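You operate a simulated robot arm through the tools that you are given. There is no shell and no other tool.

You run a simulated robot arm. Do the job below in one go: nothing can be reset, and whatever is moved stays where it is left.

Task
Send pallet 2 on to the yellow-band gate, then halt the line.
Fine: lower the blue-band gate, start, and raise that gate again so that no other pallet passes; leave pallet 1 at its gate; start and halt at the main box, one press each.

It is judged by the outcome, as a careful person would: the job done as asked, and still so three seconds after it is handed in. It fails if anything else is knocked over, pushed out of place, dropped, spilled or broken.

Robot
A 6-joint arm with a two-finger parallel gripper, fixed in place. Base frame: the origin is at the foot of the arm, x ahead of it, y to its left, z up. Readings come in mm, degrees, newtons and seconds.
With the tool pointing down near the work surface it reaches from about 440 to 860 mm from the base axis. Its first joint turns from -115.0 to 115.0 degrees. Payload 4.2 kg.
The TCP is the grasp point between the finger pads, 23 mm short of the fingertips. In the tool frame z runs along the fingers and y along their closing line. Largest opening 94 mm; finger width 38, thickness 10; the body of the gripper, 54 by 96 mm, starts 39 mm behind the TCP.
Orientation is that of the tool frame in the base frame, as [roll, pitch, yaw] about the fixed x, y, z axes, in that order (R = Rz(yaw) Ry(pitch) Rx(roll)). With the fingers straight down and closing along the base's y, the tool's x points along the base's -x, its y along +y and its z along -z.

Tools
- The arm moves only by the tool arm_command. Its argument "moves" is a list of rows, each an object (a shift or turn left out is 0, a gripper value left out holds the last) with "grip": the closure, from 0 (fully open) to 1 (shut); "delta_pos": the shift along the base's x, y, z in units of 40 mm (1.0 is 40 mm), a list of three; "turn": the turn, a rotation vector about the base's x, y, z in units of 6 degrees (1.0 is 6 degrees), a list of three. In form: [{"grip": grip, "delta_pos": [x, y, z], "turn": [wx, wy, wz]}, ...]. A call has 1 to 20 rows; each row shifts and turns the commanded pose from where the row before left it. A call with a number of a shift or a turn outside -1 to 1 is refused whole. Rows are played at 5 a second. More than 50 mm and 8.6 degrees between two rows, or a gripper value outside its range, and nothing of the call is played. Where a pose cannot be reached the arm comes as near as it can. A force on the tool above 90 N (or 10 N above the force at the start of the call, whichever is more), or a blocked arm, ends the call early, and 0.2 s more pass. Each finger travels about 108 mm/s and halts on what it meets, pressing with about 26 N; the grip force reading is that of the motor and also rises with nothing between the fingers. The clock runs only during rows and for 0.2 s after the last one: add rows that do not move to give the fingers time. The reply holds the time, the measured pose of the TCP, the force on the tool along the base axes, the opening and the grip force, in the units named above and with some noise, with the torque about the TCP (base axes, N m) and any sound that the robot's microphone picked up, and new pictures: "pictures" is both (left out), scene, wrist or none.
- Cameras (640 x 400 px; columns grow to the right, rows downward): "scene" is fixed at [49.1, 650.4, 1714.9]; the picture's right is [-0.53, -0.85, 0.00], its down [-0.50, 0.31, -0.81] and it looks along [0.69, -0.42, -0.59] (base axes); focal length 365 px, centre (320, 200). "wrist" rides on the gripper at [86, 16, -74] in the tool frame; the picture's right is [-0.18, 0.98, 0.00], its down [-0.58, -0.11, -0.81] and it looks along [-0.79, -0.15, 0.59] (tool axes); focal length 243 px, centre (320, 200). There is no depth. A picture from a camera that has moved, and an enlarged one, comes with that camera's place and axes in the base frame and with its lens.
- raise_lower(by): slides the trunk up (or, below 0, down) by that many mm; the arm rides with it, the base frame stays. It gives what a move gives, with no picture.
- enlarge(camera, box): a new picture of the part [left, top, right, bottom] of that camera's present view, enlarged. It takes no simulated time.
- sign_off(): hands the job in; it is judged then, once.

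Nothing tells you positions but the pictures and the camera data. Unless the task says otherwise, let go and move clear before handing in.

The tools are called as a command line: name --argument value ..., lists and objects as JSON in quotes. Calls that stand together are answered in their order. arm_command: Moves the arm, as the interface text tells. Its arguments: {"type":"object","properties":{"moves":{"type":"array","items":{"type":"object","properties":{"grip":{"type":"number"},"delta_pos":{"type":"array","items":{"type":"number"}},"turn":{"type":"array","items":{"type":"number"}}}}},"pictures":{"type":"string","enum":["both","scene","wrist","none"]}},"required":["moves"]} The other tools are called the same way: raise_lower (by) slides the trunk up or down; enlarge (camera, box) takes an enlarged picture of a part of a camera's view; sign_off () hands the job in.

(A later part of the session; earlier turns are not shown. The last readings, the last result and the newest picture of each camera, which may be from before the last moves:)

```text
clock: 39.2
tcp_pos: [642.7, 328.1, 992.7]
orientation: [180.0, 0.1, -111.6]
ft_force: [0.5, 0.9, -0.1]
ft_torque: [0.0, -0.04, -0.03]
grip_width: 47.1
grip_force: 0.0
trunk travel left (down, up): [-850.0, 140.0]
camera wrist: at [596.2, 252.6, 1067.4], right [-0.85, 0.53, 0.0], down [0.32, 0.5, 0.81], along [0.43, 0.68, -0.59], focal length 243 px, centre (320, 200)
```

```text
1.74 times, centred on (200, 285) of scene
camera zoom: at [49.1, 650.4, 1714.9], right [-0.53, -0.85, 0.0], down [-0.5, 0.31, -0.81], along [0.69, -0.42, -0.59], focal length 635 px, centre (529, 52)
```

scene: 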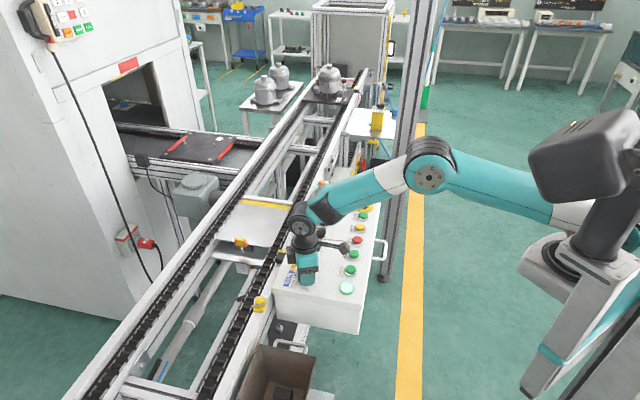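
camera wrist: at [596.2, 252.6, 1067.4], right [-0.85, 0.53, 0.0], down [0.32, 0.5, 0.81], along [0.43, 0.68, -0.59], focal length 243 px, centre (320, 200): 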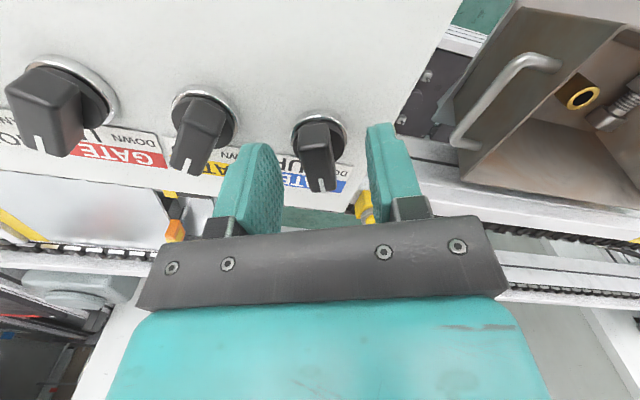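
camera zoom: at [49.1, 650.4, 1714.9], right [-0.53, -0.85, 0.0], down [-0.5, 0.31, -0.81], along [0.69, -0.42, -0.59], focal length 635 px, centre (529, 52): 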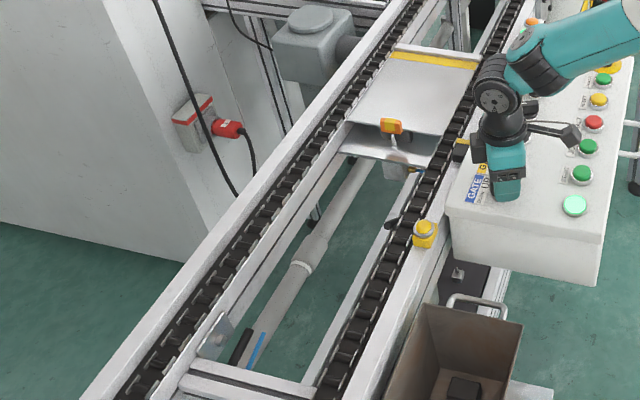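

The handle is centred between the open fingers and nothing is touching. I'll wait here and watch for pallet 2.

arm_command --moves '[{"grip": 0.5}, {"grip": 0.5}, {"grip": 0.5}, {"grip": 0.5}, {"grip": 0.5}, {"grip": 0.5}, {"grip": 0.5}, {"grip": 0.5}]' --pictures "both"

enlarge --camera "scene" --box '[60, 170, 340, 400]'

enlarge --camera "scene" --box '[290, 50, 390, 110]'

```text
clock: 41.0
tcp_pos: [642.4, 328.3, 993.2]
orientation: [-180.0, 0.0, -111.6]
ft_force: [-0.2, -0.2, 0.1]
ft_torque: [0.03, -0.05, 0.0]
grip_width: 47.1
grip_force: 0.0
trunk travel left (down, up): [-850.0, 140.0]
camera wrist: at [596.2, 252.6, 1067.5], right [-0.85, 0.53, 0.0], down [0.32, 0.5, 0.81], along [0.43, 0.68, -0.59], focal length 243 px, centre (320, 200)
```

scene: 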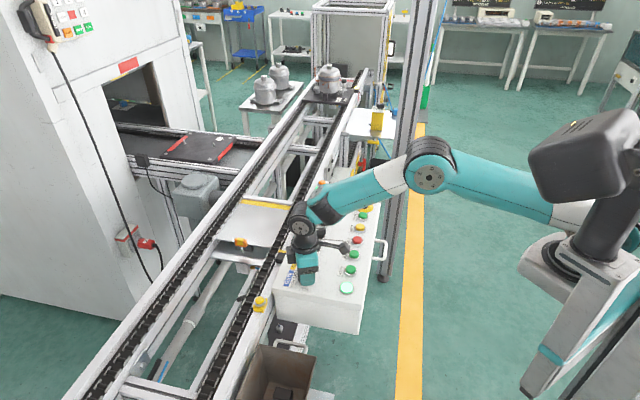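
wrist: 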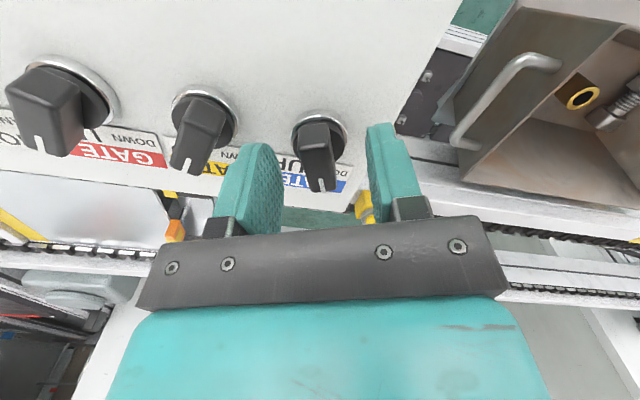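

```text
1.74 times, centred on (200, 285) of scene
camera zoom: at [49.1, 650.4, 1714.9], right [-0.53, -0.85, 0.0], down [-0.5, 0.31, -0.81], along [0.69, -0.42, -0.59], focal length 635 px, centre (529, 52)
```

zoom: 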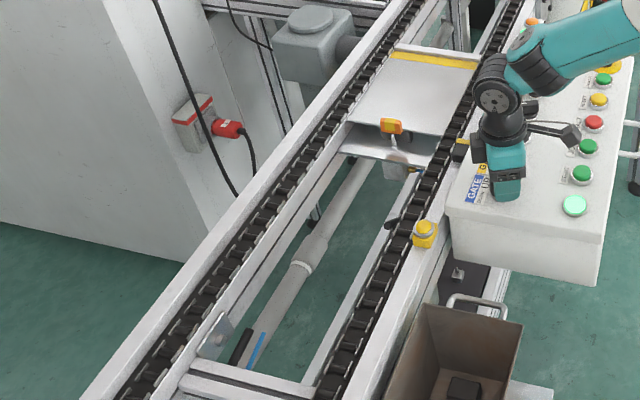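

```text
6.40 times, centred on (340, 80) of scene
camera zoom: at [49.1, 650.4, 1714.9], right [-0.53, -0.85, 0.0], down [-0.5, 0.31, -0.81], along [0.69, -0.42, -0.59], focal length 2336 px, centre (192, 968)
```

zoom: 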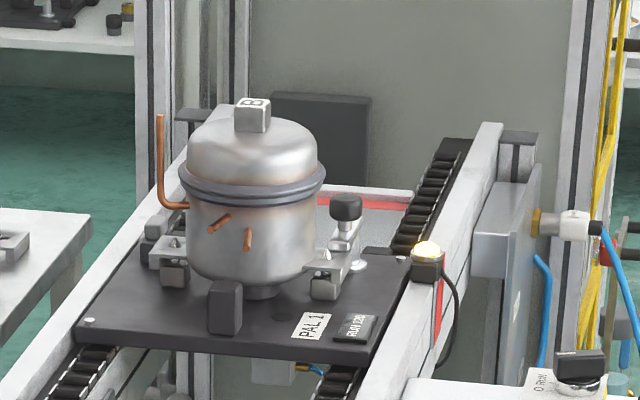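

Pallet 1 is steady at its gate. I'll check that the chains move by comparing close pictures a moment apart, and check the run lamp.

enlarge --camera "scene" --box '[100, 330, 180, 390]'

arm_command --moves '[{"grip": 0.5}, {"grip": 0.5}]' --pictures "scene"

enlarge --camera "scene" --box '[100, 330, 180, 390]'

enlarge --camera "scene" --box '[300, 170, 390, 300]'

```text
6.67 times, centred on (140, 360) of scene
camera zoom: at [49.1, 650.4, 1714.9], right [-0.53, -0.85, 0.0], down [-0.5, 0.31, -0.81], along [0.69, -0.42, -0.59], focal length 2434 px, centre (1520, -867)
```

zoom: 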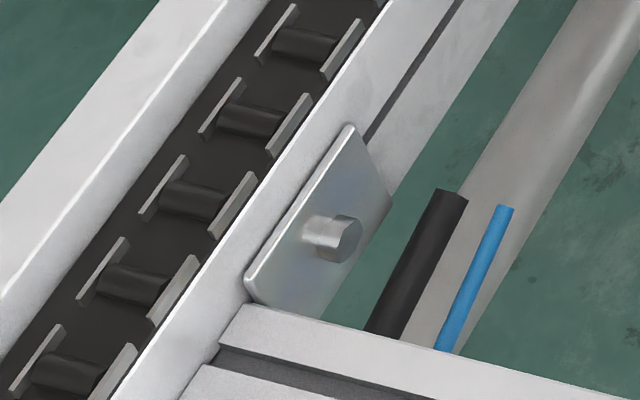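

```text
clock: 41.6
tcp_pos: [642.4, 327.6, 994.6]
orientation: [-179.9, -0.1, -111.6]
ft_force: [0.1, -0.2, -0.3]
ft_torque: [-0.02, 0.03, 0.0]
grip_width: 46.9
grip_force: 0.0
trunk travel left (down, up): [-850.0, 140.0]
```

scene: 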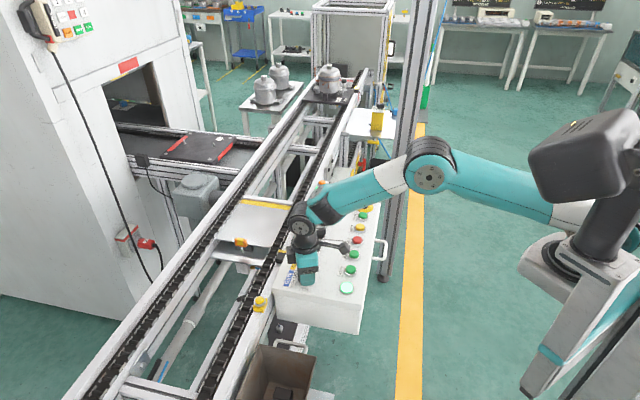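

```text
6.67 times, centred on (140, 360) of scene
camera zoom: at [49.1, 650.4, 1714.9], right [-0.53, -0.85, 0.0], down [-0.5, 0.31, -0.81], along [0.69, -0.42, -0.59], focal length 2434 px, centre (1520, -867)
```

zoom: 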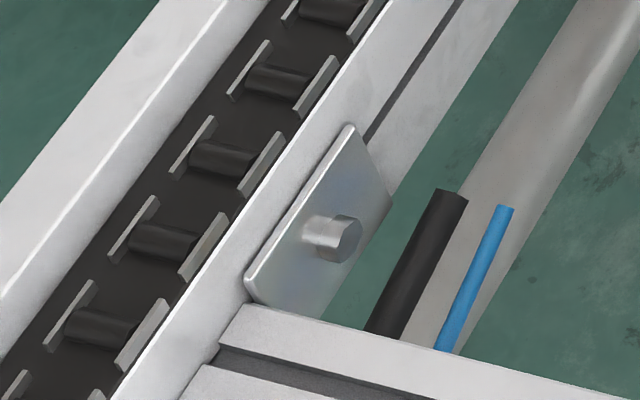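

```text
3.08 times, centred on (345, 235) of scene
camera zoom: at [49.1, 650.4, 1714.9], right [-0.53, -0.85, 0.0], down [-0.5, 0.31, -0.81], along [0.69, -0.42, -0.59], focal length 1123 px, centre (243, 92)
```

zoom: 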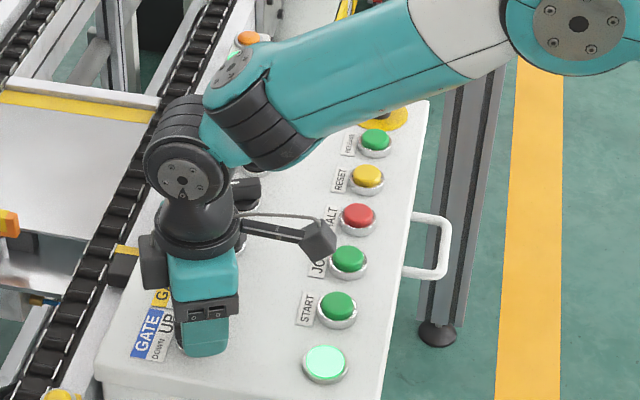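

The chain is moving. I'll keep waiting for pallet 2 to come into view.

arm_command --moves '[{"grip": 0.5}, {"grip": 0.5}, {"grip": 0.5}, {"grip": 0.5}, {"grip": 0.5}, {"grip": 0.5}, {"grip": 0.5}, {"grip": 0.5}]' --pictures "both"

```text
clock: 43.4
tcp_pos: [643.7, 327.6, 993.5]
orientation: [180.0, 0.0, -111.6]
ft_force: [0.3, 0.2, -0.6]
ft_torque: [-0.02, 0.01, -0.03]
grip_width: 47.2
grip_force: 0.1
trunk travel left (down, up): [-850.0, 140.0]
camera wrist: at [596.2, 252.6, 1067.5], right [-0.85, 0.53, 0.0], down [0.32, 0.5, 0.81], along [0.43, 0.68, -0.59], focal length 243 px, centre (320, 200)
```

scene: 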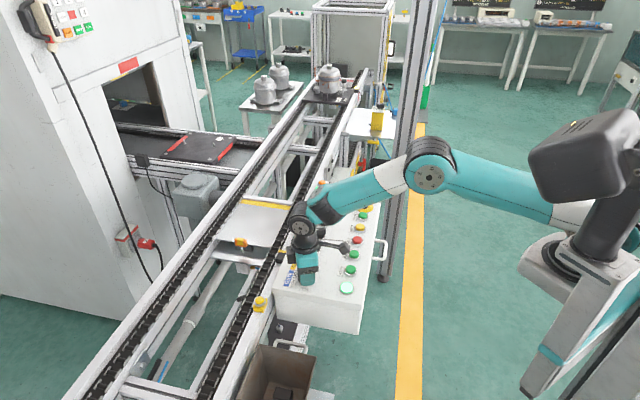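
wrist: 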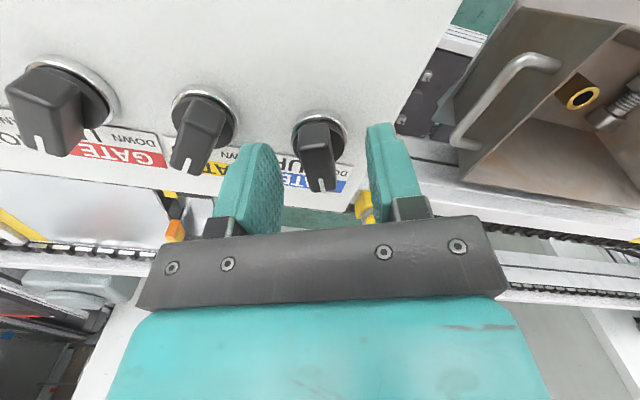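

Nothing in view yet after about 8 s. I'll keep waiting.

arm_command --moves '[{"grip": 0.5}, {"grip": 0.5}, {"grip": 0.5}, {"grip": 0.5}, {"grip": 0.5}, {"grip": 0.5}, {"grip": 0.5}, {"grip": 0.5}, {"grip": 0.5}]' --pictures "both"

```text
clock: 45.4
tcp_pos: [642.3, 328.2, 993.7]
orientation: [-180.0, 0.0, -111.6]
ft_force: [0.0, -0.2, -0.1]
ft_torque: [0.01, 0.04, 0.0]
grip_width: 47.1
grip_force: 0.1
trunk travel left (down, up): [-850.0, 140.0]
camera wrist: at [596.2, 252.6, 1067.5], right [-0.85, 0.53, 0.0], down [0.32, 0.5, 0.81], along [0.43, 0.68, -0.59], focal length 243 px, centre (320, 200)
```

scene: 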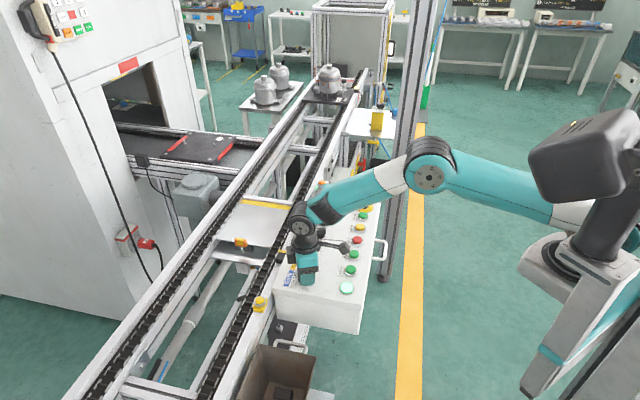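
wrist: 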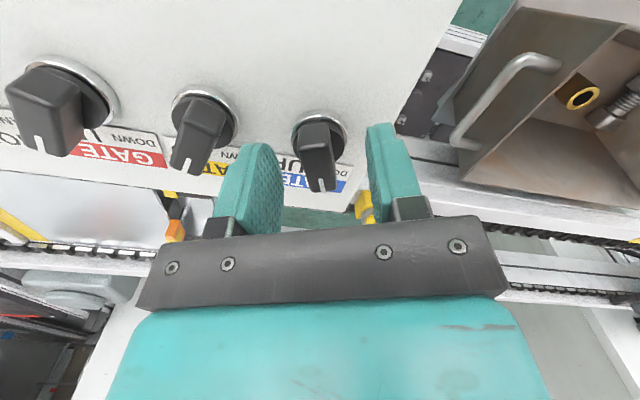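

Still not in view. I'll measure the chain speed with two pictures 0.4 s apart.

enlarge --camera "scene" --box '[100, 330, 180, 390]'

arm_command --moves '[{"grip": 0.5}]' --pictures "scene"

enlarge --camera "scene" --box '[100, 330, 180, 390]'

enlarge --camera "wrist" --box '[480, 200, 640, 320]'

```text
6.67 times, centred on (140, 360) of scene
camera zoom: at [49.1, 650.4, 1714.9], right [-0.53, -0.85, 0.0], down [-0.5, 0.31, -0.81], along [0.69, -0.42, -0.59], focal length 2434 px, centre (1520, -867)
```

zoom: 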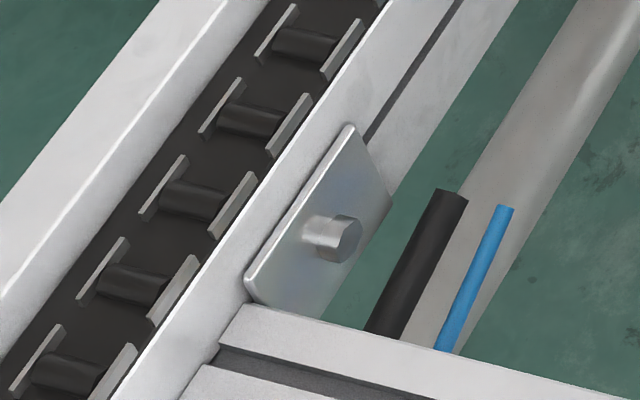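

```text
clock: 45.8
tcp_pos: [641.9, 329.0, 992.9]
orientation: [179.9, 0.0, -111.6]
ft_force: [-0.3, 0.0, -0.7]
ft_torque: [-0.01, -0.02, -0.04]
grip_width: 46.8
grip_force: 0.0
trunk travel left (down, up): [-850.0, 140.0]
```

scene: 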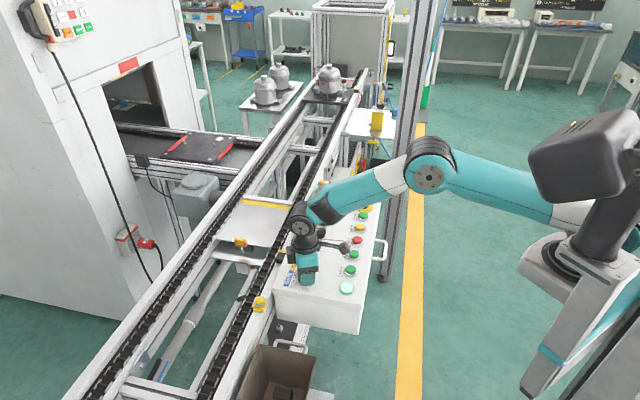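

```text
6.67 times, centred on (140, 360) of scene
camera zoom: at [49.1, 650.4, 1714.9], right [-0.53, -0.85, 0.0], down [-0.5, 0.31, -0.81], along [0.69, -0.42, -0.59], focal length 2434 px, centre (1520, -867)
```

zoom: 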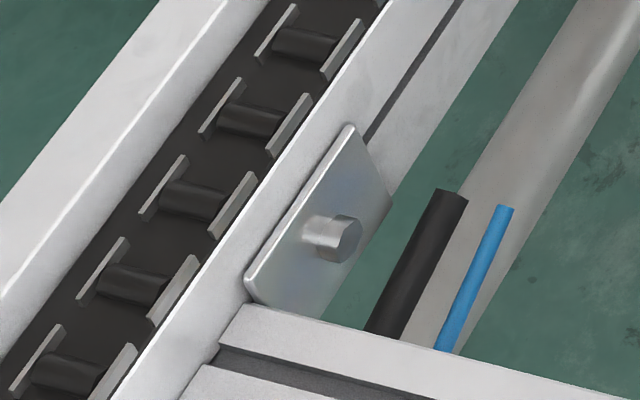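

```text
3.33 times, centred on (560, 260) of wrist
camera zoom: at [596.2, 252.6, 1067.5], right [-0.85, 0.53, 0.0], down [0.32, 0.5, 0.81], along [0.43, 0.68, -0.59], focal length 809 px, centre (-480, 0)
```

zoom: 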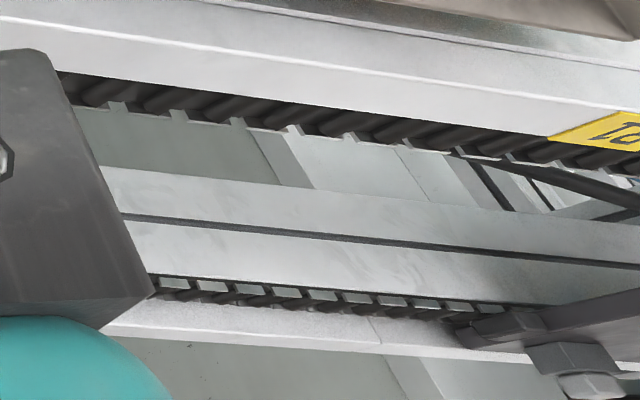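

The chain runs at about 80 mm/s, and pallet 2's front edge has just come into the wrist view about 0.97 m from the yellow gate, so its tail is well clear of the blue gate. Now I'll grip the blue knob and turn it back to UP.

arm_command --moves '[{"grip": 0.8}, {"grip": 1}, {"grip": 1}, {"turn": [0, 0, -0.8]}, {"turn": [0, 0, -1]}, {"turn": [0, 0, -1]}, {"turn": [0, 0, -1]}, {"turn": [0, 0, -1]}, {"turn": [0, 0, -1]}, {"turn": [0, 0, -1]}]' --pictures "both"

enlarge --camera "wrist" --box '[220, 80, 420, 240]'

```text
clock: 48.0
tcp_pos: [641.0, 329.7, 993.3]
orientation: [179.9, -0.1, -152.4]
ft_force: [-9.0, 4.9, -5.0]
ft_torque: [0.62, -0.77, -0.01]
grip_width: 15.6
grip_force: 45.0
trunk travel left (down, up): [-850.0, 140.0]
camera wrist: at [557.9, 303.1, 1067.7], right [-0.29, 0.96, 0.0], down [0.57, 0.17, 0.81], along [0.77, 0.24, -0.59], focal length 243 px, centre (320, 200)
```

scene: 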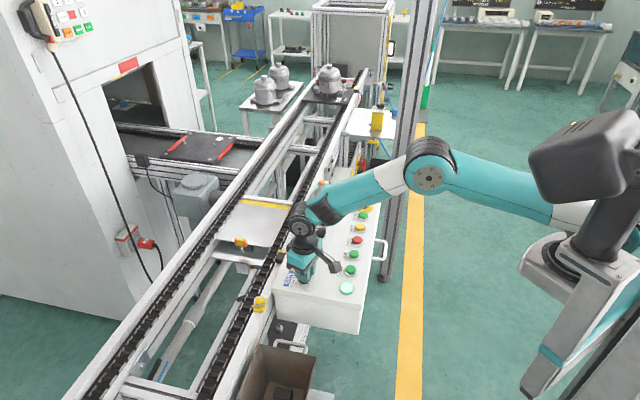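
wrist: 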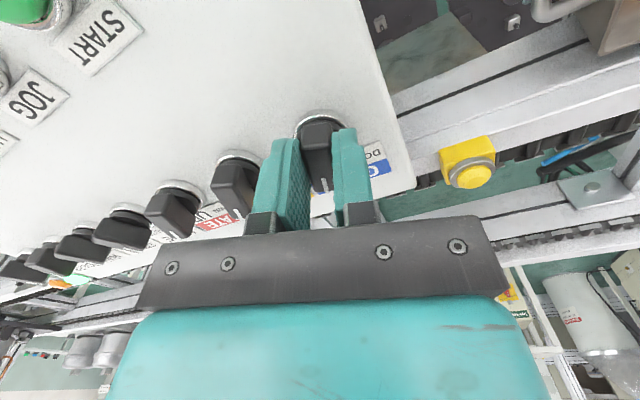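

```text
2.50 times, centred on (320, 160) of wrist
camera zoom: at [557.9, 303.1, 1067.7], right [-0.29, 0.96, 0.0], down [0.57, 0.17, 0.81], along [0.77, 0.24, -0.59], focal length 606 px, centre (320, 300)
```

zoom: 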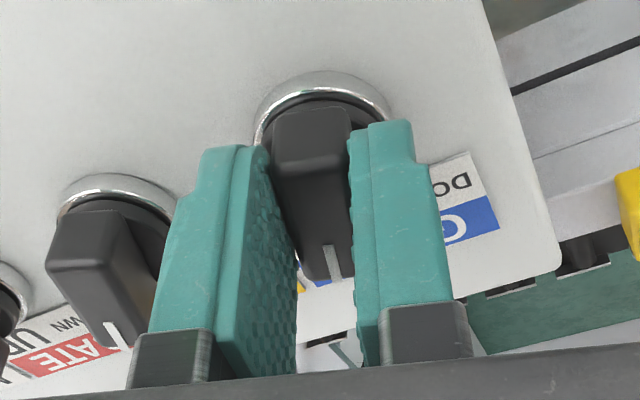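

It has turned back about 41°. A few more degrees to reach the UP stop, then release and lift.

arm_command --moves '[{"turn": [0, 0, -0.6]}, {"turn": [0, 0, -0.5]}, {}]' --pictures "none"

```text
clock: 48.8
tcp_pos: [641.5, 329.9, 992.9]
orientation: [-180.0, -0.1, -158.7]
ft_force: [-12.6, 14.4, -12.4]
ft_torque: [0.36, -0.11, 1.7]
grip_width: 15.7
grip_force: 45.7
trunk travel left (down, up): [-850.0, 140.0]
```

Torque +1.7 N·m: it is against the UP stop. I'll release, lift clear and verify the pointer.

arm_command --moves '[{"grip": 0.5}, {"grip": 0.5}, {"grip": 0.5, "delta_pos": [0, 0, 0.5]}, {"grip": 0.5, "delta_pos": [0, 0, 0.9]}, {"grip": 0.5, "delta_pos": [0, 0, 0.9]}]' --pictures "both"

enlarge --camera "wrist" --box '[220, 0, 440, 140]'

enlarge --camera "scene" --box '[60, 170, 340, 400]'

```text
clock: 50.0
tcp_pos: [644.0, 328.0, 1085.9]
orientation: [-180.0, -0.1, -159.0]
ft_force: [0.1, 0.5, -0.8]
ft_torque: [0.0, 0.05, 0.0]
grip_width: 47.1
grip_force: 0.1
trunk travel left (down, up): [-850.0, 140.0]
camera wrist: at [557.6, 310.6, 1160.5], right [-0.18, 0.98, 0.0], down [0.58, 0.11, 0.81], along [0.79, 0.15, -0.59], focal length 243 px, centre (320, 200)
```

scene: 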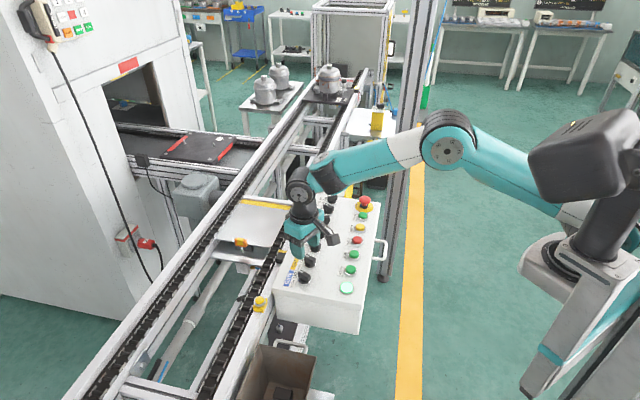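
wrist: 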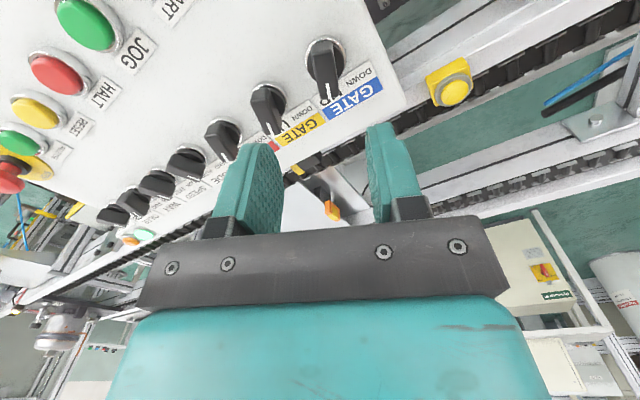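

```text
2.86 times, centred on (330, 70) of wrist
camera zoom: at [557.6, 310.6, 1160.5], right [-0.18, 0.98, 0.0], down [0.58, 0.11, 0.81], along [0.79, 0.15, -0.59], focal length 693 px, centre (291, 571)
```

zoom: 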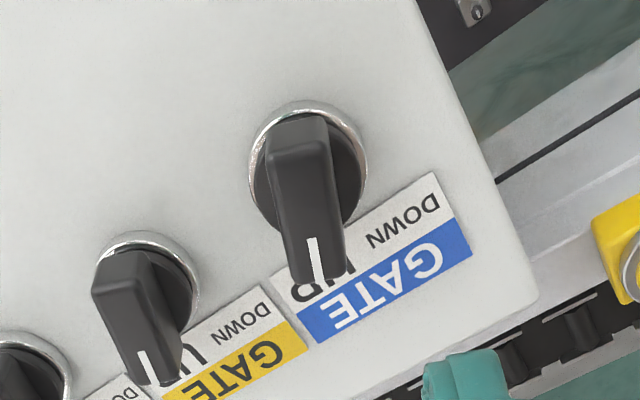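

```text
1.74 times, centred on (200, 285) of scene
camera zoom: at [49.1, 650.4, 1714.9], right [-0.53, -0.85, 0.0], down [-0.5, 0.31, -0.81], along [0.69, -0.42, -0.59], focal length 635 px, centre (529, 52)
```

zoom: 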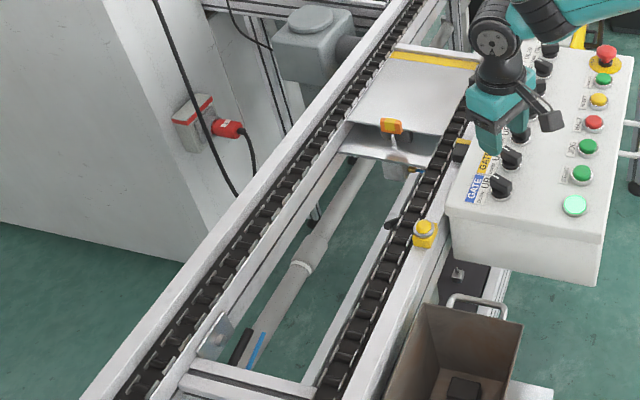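

The blue knob is back on UP. Pallet 2 should reach the yellow gate in about 7 s. Meanwhile I'll move above HALT (near [699, 119]) with the fingers shut.

arm_command --moves '[{"delta_pos": [0.229, -0.871, 0], "grip": 1}, {"delta_pos": [0.229, -0.871, 0]}, {"delta_pos": [0.229, -0.871, 0]}, {"delta_pos": [0.229, -0.871, 0]}, {"delta_pos": [0.229, -0.871, 0]}, {"delta_pos": [0.229, -0.871, 0]}, {}]' --pictures "both"

enlarge --camera "wrist" --box '[220, 0, 440, 160]'

enlarge --camera "scene" --box '[60, 170, 340, 400]'

```text
clock: 51.6
tcp_pos: [699.1, 117.8, 1087.4]
orientation: [180.0, -0.1, -159.1]
ft_force: [0.4, 0.3, 0.4]
ft_torque: [-0.05, 0.02, 0.02]
grip_width: 0.2
grip_force: 26.0
trunk travel left (down, up): [-850.0, 140.0]
camera wrist: at [613.4, 101.9, 1161.0], right [-0.18, 0.98, 0.0], down [0.58, 0.11, 0.81], along [0.79, 0.15, -0.59], focal length 243 px, centre (320, 200)
```

scene: 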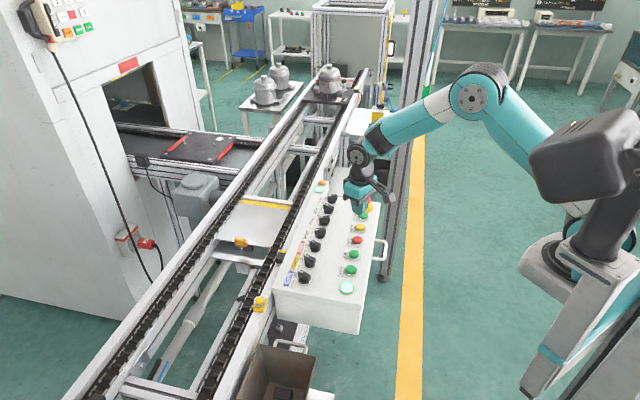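
wrist: 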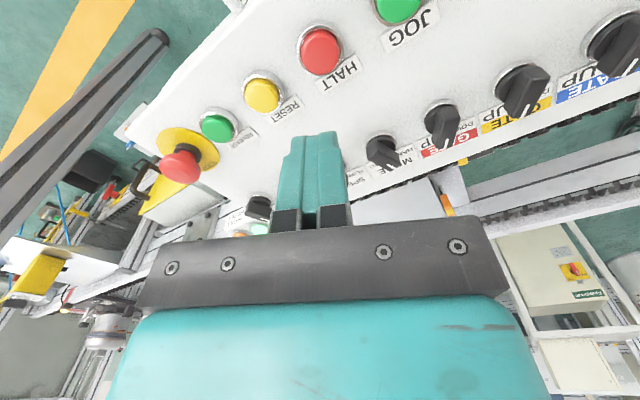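

```text
2.50 times, centred on (330, 80) of wrist
camera zoom: at [613.4, 101.9, 1161.0], right [-0.18, 0.98, 0.0], down [0.58, 0.11, 0.81], along [0.79, 0.15, -0.59], focal length 606 px, centre (295, 500)
```

zoom: 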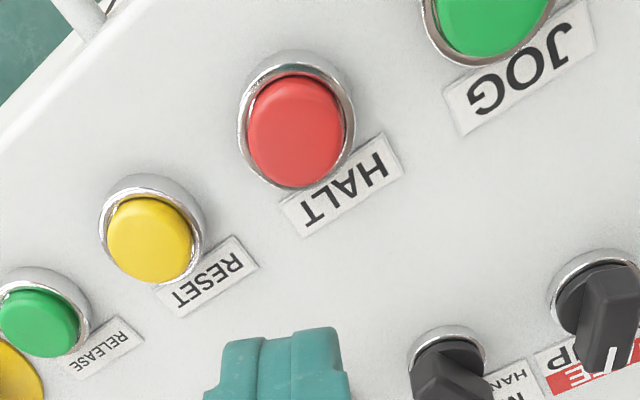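

```text
1.74 times, centred on (200, 285) of scene
camera zoom: at [49.1, 650.4, 1714.9], right [-0.53, -0.85, 0.0], down [-0.5, 0.31, -0.81], along [0.69, -0.42, -0.59], focal length 635 px, centre (529, 52)
```

zoom: 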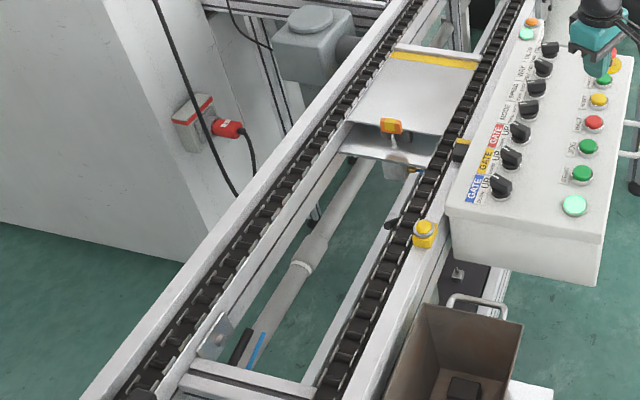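

HALT's cap is near (694, 117). I'll come down to about 28 mm above it and watch pallet 2 come in.

arm_command --moves '[{"delta_pos": [-0.13, -0.02, -0.5]}, {"delta_pos": [0, 0, -0.7]}, {"delta_pos": [0, 0, -0.65]}, {}]' --pictures "both"

enlarge --camera "wrist" --box '[220, 40, 420, 220]'

enlarge --camera "scene" --box '[60, 170, 340, 400]'

```text
clock: 52.6
tcp_pos: [693.5, 118.1, 1011.7]
orientation: [-179.9, 0.1, -159.1]
ft_force: [0.3, 0.0, 0.3]
ft_torque: [0.0, -0.02, -0.01]
grip_width: 0.0
grip_force: 25.6
trunk travel left (down, up): [-850.0, 140.0]
camera wrist: at [607.3, 101.4, 1086.2], right [-0.18, 0.98, 0.0], down [0.58, 0.11, 0.81], along [0.79, 0.15, -0.59], focal length 243 px, centre (320, 200)
```

scene: 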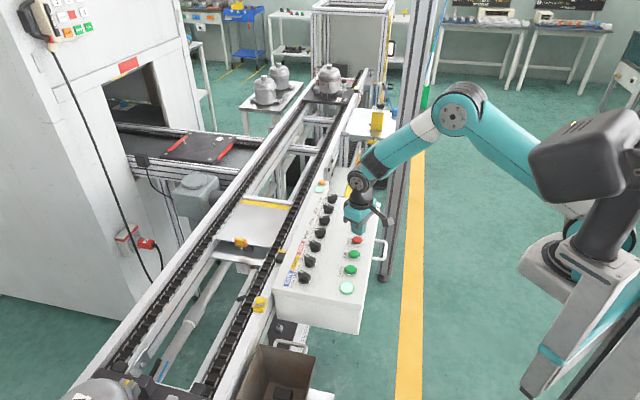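
wrist: 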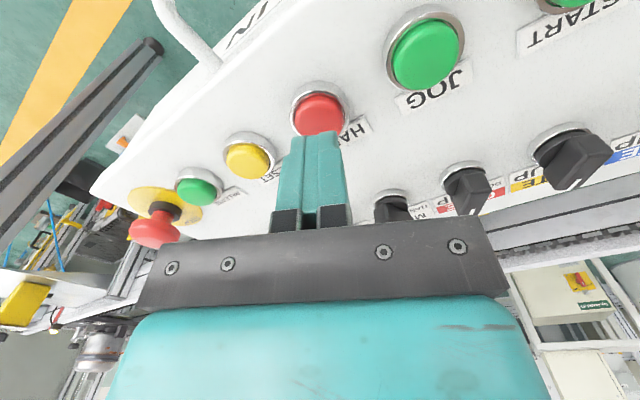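

```text
2.22 times, centred on (320, 130) of wrist
camera zoom: at [607.3, 101.4, 1086.2], right [-0.18, 0.98, 0.0], down [0.58, 0.11, 0.81], along [0.79, 0.15, -0.59], focal length 539 px, centre (320, 356)
```

zoom: 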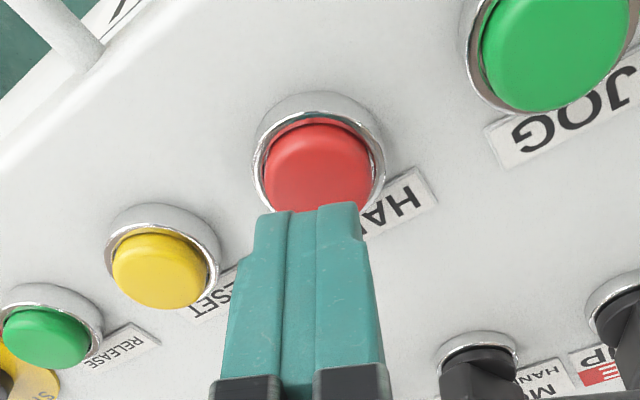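

```text
1.74 times, centred on (200, 285) of scene
camera zoom: at [49.1, 650.4, 1714.9], right [-0.53, -0.85, 0.0], down [-0.5, 0.31, -0.81], along [0.69, -0.42, -0.59], focal length 635 px, centre (529, 52)
```

zoom: 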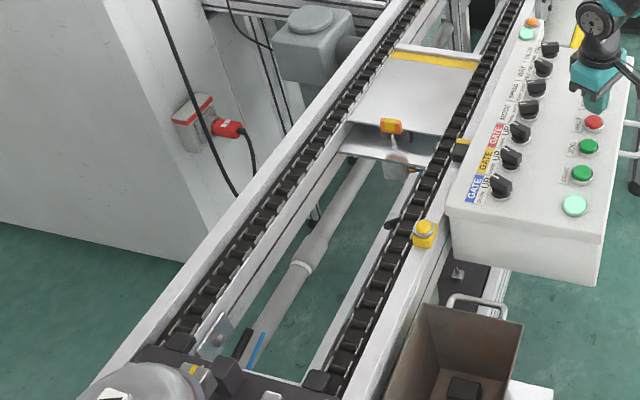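

Pallet 2 is entering the picture. I'm hovering above HALT; I'll wait for it to reach the yellow-band stop.

arm_command --moves '[{}, {}, {}, {}, {}, {}, {}, {}, {}]' --pictures "scene"

enlarge --camera "scene" --box '[60, 170, 340, 400]'

```text
clock: 54.6
tcp_pos: [693.4, 117.6, 1011.5]
orientation: [-180.0, -0.1, -159.0]
ft_force: [1.2, -0.3, 0.5]
ft_torque: [0.01, 0.03, -0.01]
grip_width: 0.1
grip_force: 25.8
trunk travel left (down, up): [-850.0, 140.0]
```

scene: 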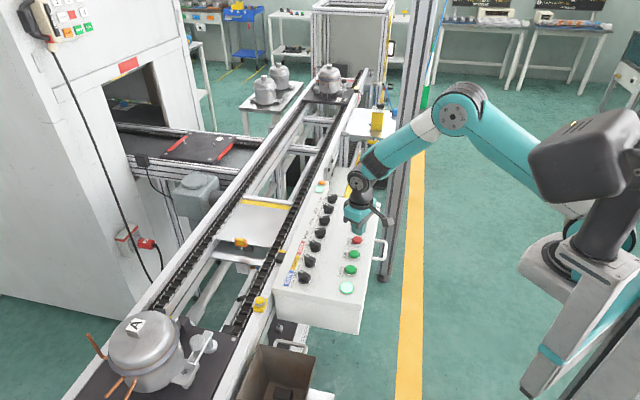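

```text
1.74 times, centred on (200, 285) of scene
camera zoom: at [49.1, 650.4, 1714.9], right [-0.53, -0.85, 0.0], down [-0.5, 0.31, -0.81], along [0.69, -0.42, -0.59], focal length 635 px, centre (529, 52)
```

zoom: 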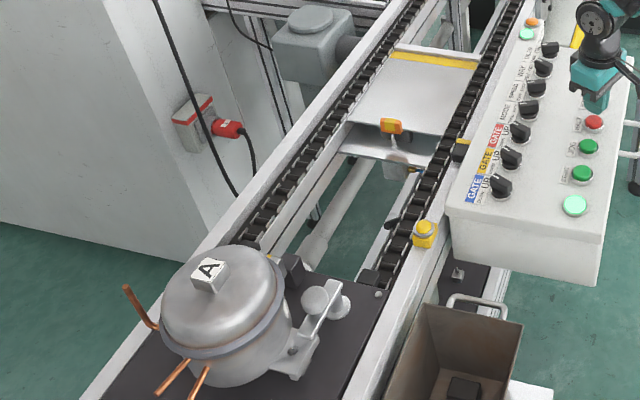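

Pallet 2 (vessel A) is approaching the yellow stop. A couple more seconds.

arm_command --moves '[{}, {}, {}, {}, {}, {}, {}, {}]' --pictures "scene"

enlarge --camera "scene" --box '[100, 170, 340, 360]'

```text
clock: 56.4
tcp_pos: [694.6, 118.0, 1011.4]
orientation: [180.0, 0.0, -159.0]
ft_force: [0.3, -0.2, 0.0]
ft_torque: [0.01, -0.01, -0.02]
grip_width: 0.1
grip_force: 26.4
trunk travel left (down, up): [-850.0, 140.0]
```

scene: 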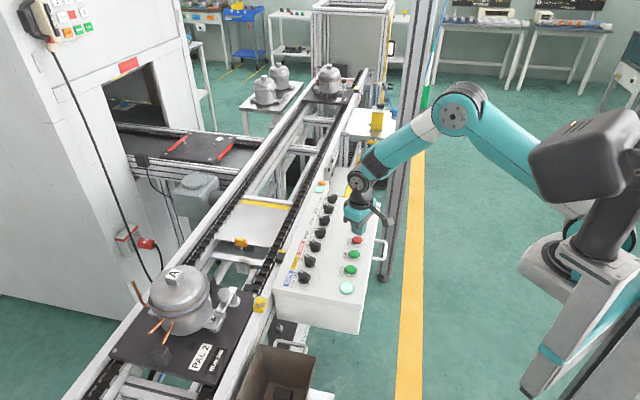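

```text
2.11 times, centred on (220, 265) of scene
camera zoom: at [49.1, 650.4, 1714.9], right [-0.53, -0.85, 0.0], down [-0.5, 0.31, -0.81], along [0.69, -0.42, -0.59], focal length 769 px, centre (530, 63)
```

zoom: 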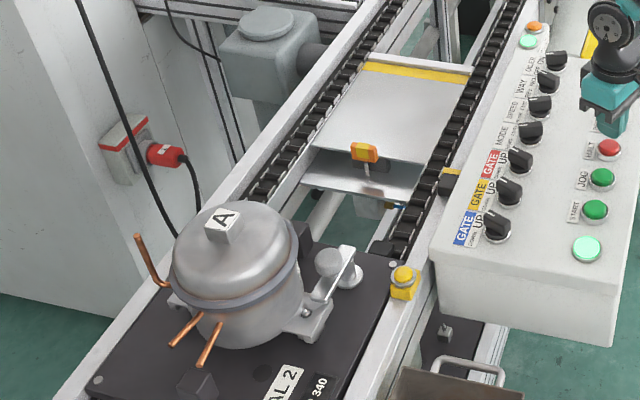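

It reads PAL 2, with roughly 100–150 mm left to the stop. Waiting about 2 s more.

arm_command --moves '[{}, {}, {}, {}, {}, {}, {}, {}, {}]' --pictures "scene"

enlarge --camera "scene" --box '[100, 170, 340, 360]'

arm_command --moves '[{}, {}]' --pictures "scene"

enlarge --camera "scene" --box '[100, 170, 340, 360]'

```text
clock: 58.4
tcp_pos: [693.6, 118.2, 1011.9]
orientation: [180.0, 0.1, -159.1]
ft_force: [0.2, -0.7, -0.1]
ft_torque: [-0.02, -0.02, -0.01]
grip_width: 0.2
grip_force: 26.2
trunk travel left (down, up): [-850.0, 140.0]
```

scene: 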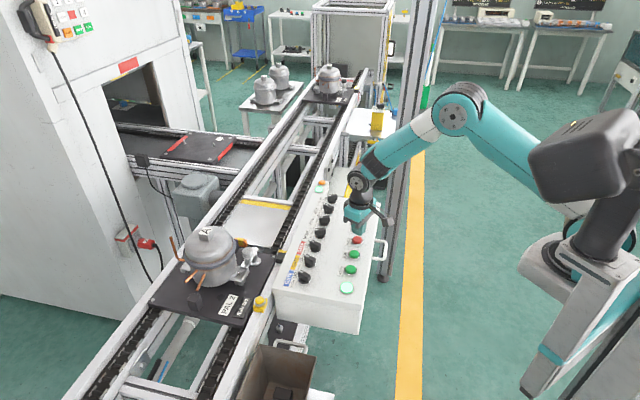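

```text
2.11 times, centred on (220, 265) of scene
camera zoom: at [49.1, 650.4, 1714.9], right [-0.53, -0.85, 0.0], down [-0.5, 0.31, -0.81], along [0.69, -0.42, -0.59], focal length 769 px, centre (530, 63)
```

zoom: 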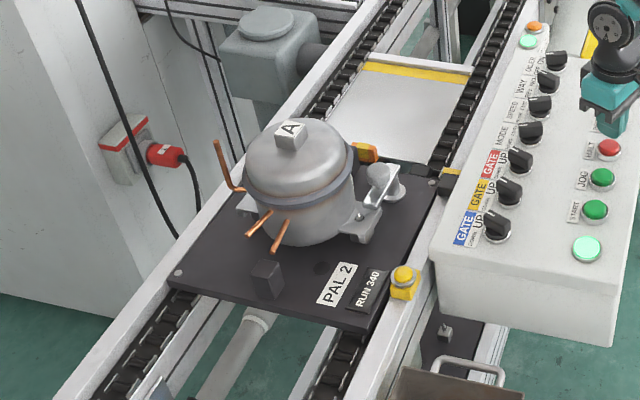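

```text
clock: 59.0
tcp_pos: [693.3, 117.5, 1012.5]
orientation: [180.0, -0.1, -158.9]
ft_force: [0.0, -0.8, 0.0]
ft_torque: [0.0, -0.03, -0.03]
grip_width: 0.0
grip_force: 26.1
trunk travel left (down, up): [-850.0, 140.0]
```

scene: 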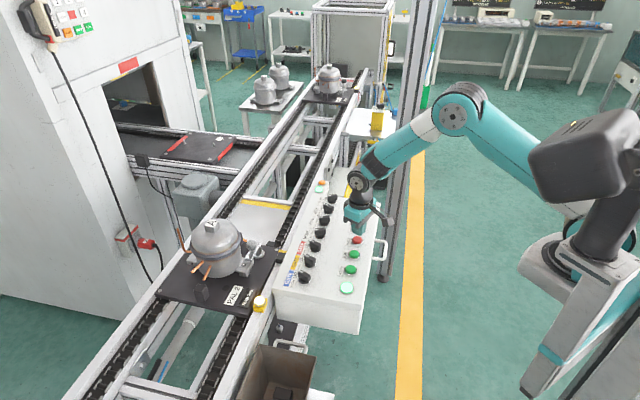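

```text
2.11 times, centred on (220, 265) of scene
camera zoom: at [49.1, 650.4, 1714.9], right [-0.53, -0.85, 0.0], down [-0.5, 0.31, -0.81], along [0.69, -0.42, -0.59], focal length 769 px, centre (530, 63)
```

zoom: 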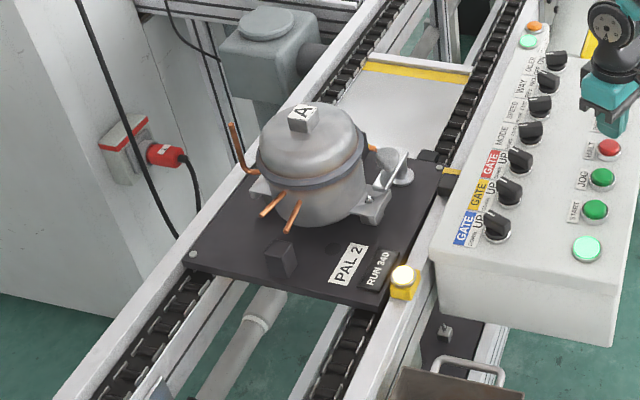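

The yellow gate's lamp has just lit as pallet 2 arrived. I'll confirm it is at rest against the stop before halting.

arm_command --moves '[{}, {}, {}]' --pictures "scene"

enlarge --camera "scene" --box '[100, 170, 340, 360]'

```text
clock: 59.8
tcp_pos: [693.4, 117.6, 1012.1]
orientation: [-180.0, 0.0, -158.9]
ft_force: [-0.1, -0.8, 1.1]
ft_torque: [0.01, 0.01, 0.0]
grip_width: 0.0
grip_force: 26.1
trunk travel left (down, up): [-850.0, 140.0]
```

scene: 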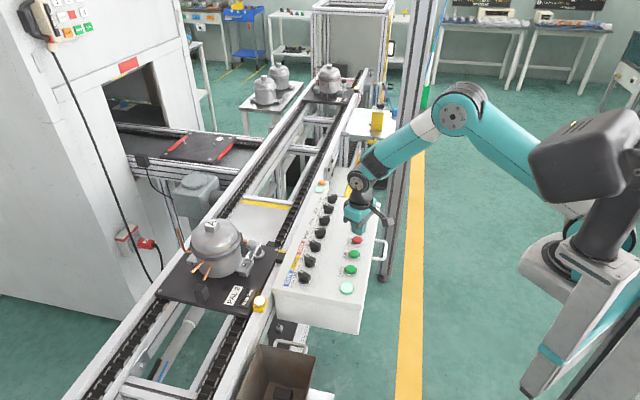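

```text
2.11 times, centred on (220, 265) of scene
camera zoom: at [49.1, 650.4, 1714.9], right [-0.53, -0.85, 0.0], down [-0.5, 0.31, -0.81], along [0.69, -0.42, -0.59], focal length 769 px, centre (530, 63)
```

zoom: 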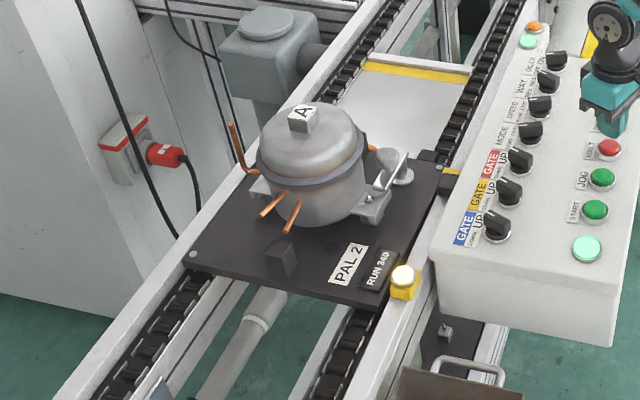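

Pallet 2 is at rest at the yellow gate with its lamp lit. Pressing HALT once now.

arm_command --moves '[{"delta_pos": [0, 0, -0.4]}, {"delta_pos": [0, 0, -0.3]}, {"delta_pos": [0, 0, -0.1]}, {"delta_pos": [0, 0, -0.08]}]' --pictures "wrist"

```text
clock: 60.8
tcp_pos: [694.4, 118.6, 982.7]
orientation: [180.0, 0.5, -159.0]
ft_force: [-14.8, -11.3, 69.8]
ft_torque: [-0.42, 0.86, 0.24]
grip_width: 0.3
grip_force: 26.3
trunk travel left (down, up): [-850.0, 140.0]
heard: click
camera wrist: at [606.2, 101.2, 1056.4], right [-0.18, 0.98, 0.0], down [0.58, 0.1, 0.81], along [0.8, 0.15, -0.58], focal length 243 px, centre (320, 200)
```

wrist: 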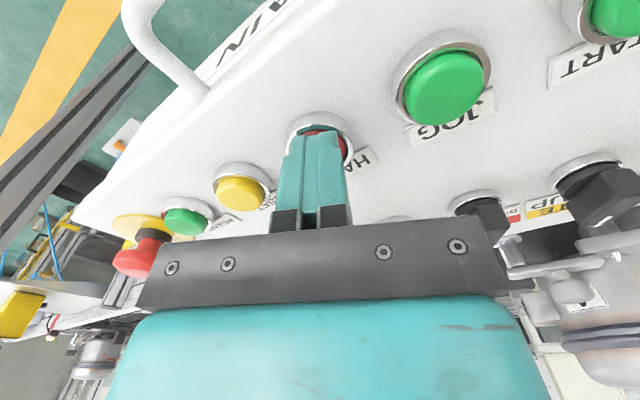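

A click was heard: HALT is pressed. I'll lift straight off and check that the line is stopped, the run lamp is out and everything is in place.

arm_command --moves '[{"delta_pos": [0, 0, 0.4]}, {"delta_pos": [0, 0, 0.8]}, {"delta_pos": [0, 0, 0.8]}, {"delta_pos": [0, 0, 0.8]}, {"delta_pos": [0, 0, 0.8]}]' --pictures "scene"

enlarge --camera "scene" --box '[100, 170, 340, 360]'

enlarge --camera "scene" --box '[110, 310, 170, 350]'

arm_command --moves '[{}, {}]' --pictures "scene"

enlarge --camera "scene" --box '[110, 310, 170, 350]'

enlarge --camera "scene" --box '[290, 50, 390, 110]'

enlarge --camera "scene" --box '[270, 170, 390, 310]'

```text
clock: 62.0
tcp_pos: [693.6, 118.2, 1118.1]
orientation: [-179.9, -0.1, -159.0]
ft_force: [-0.3, 0.4, -0.5]
ft_torque: [0.02, 0.02, -0.01]
grip_width: 0.0
grip_force: 26.2
trunk travel left (down, up): [-850.0, 140.0]
```

scene: 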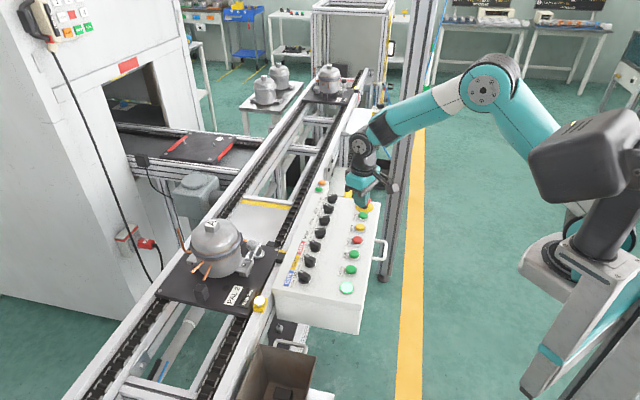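

```text
2.11 times, centred on (220, 265) of scene
camera zoom: at [49.1, 650.4, 1714.9], right [-0.53, -0.85, 0.0], down [-0.5, 0.31, -0.81], along [0.69, -0.42, -0.59], focal length 769 px, centre (530, 63)
```

zoom: 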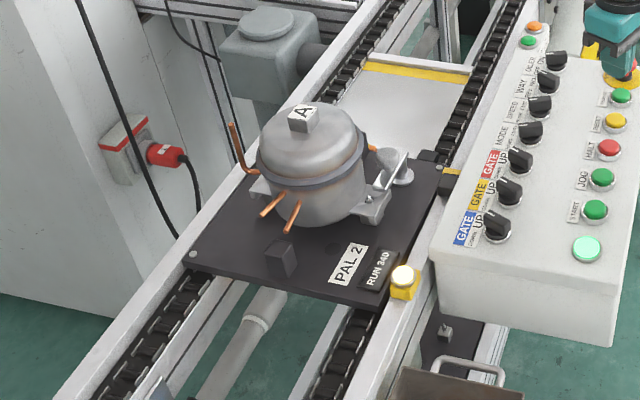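

```text
10.00 times, centred on (140, 330) of scene
camera zoom: at [49.1, 650.4, 1714.9], right [-0.53, -0.85, 0.0], down [-0.5, 0.31, -0.81], along [0.69, -0.42, -0.59], focal length 3651 px, centre (2120, -1100)
```

zoom: 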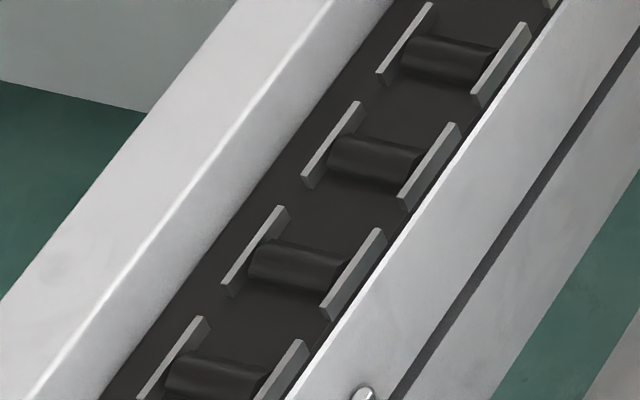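

```text
clock: 62.6
tcp_pos: [693.8, 117.7, 1118.7]
orientation: [180.0, 0.0, -159.1]
ft_force: [-0.3, -0.6, 1.1]
ft_torque: [-0.02, 0.02, 0.0]
grip_width: 0.0
grip_force: 26.3
trunk travel left (down, up): [-850.0, 140.0]
```

scene: 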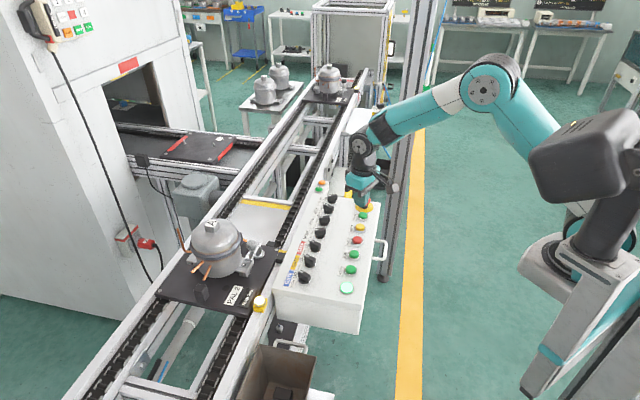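

```text
10.00 times, centred on (140, 330) of scene
camera zoom: at [49.1, 650.4, 1714.9], right [-0.53, -0.85, 0.0], down [-0.5, 0.31, -0.81], along [0.69, -0.42, -0.59], focal length 3651 px, centre (2120, -1100)
```

zoom: 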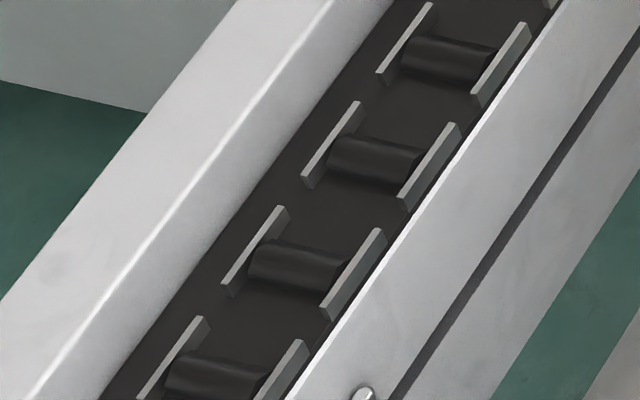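

```text
6.40 times, centred on (340, 80) of scene
camera zoom: at [49.1, 650.4, 1714.9], right [-0.53, -0.85, 0.0], down [-0.5, 0.31, -0.81], along [0.69, -0.42, -0.59], focal length 2336 px, centre (192, 968)
```

zoom: 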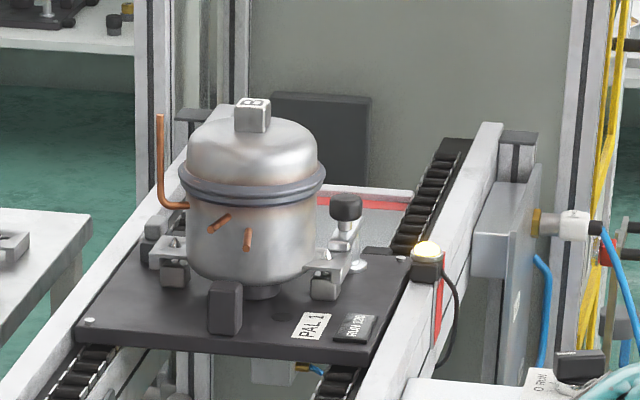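

```text
2.86 times, centred on (330, 240) of scene
camera zoom: at [49.1, 650.4, 1714.9], right [-0.53, -0.85, 0.0], down [-0.5, 0.31, -0.81], along [0.69, -0.42, -0.59], focal length 1043 px, centre (291, 86)
```

zoom: 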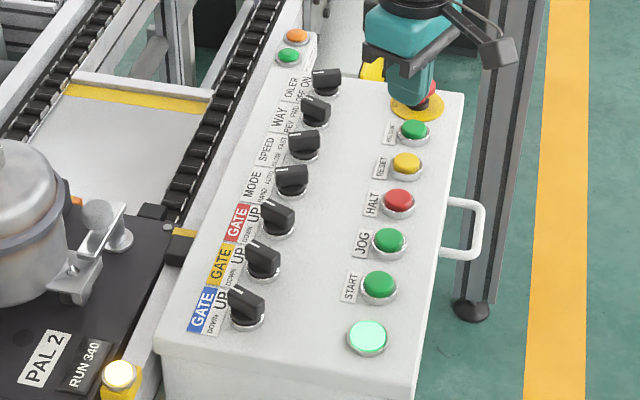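

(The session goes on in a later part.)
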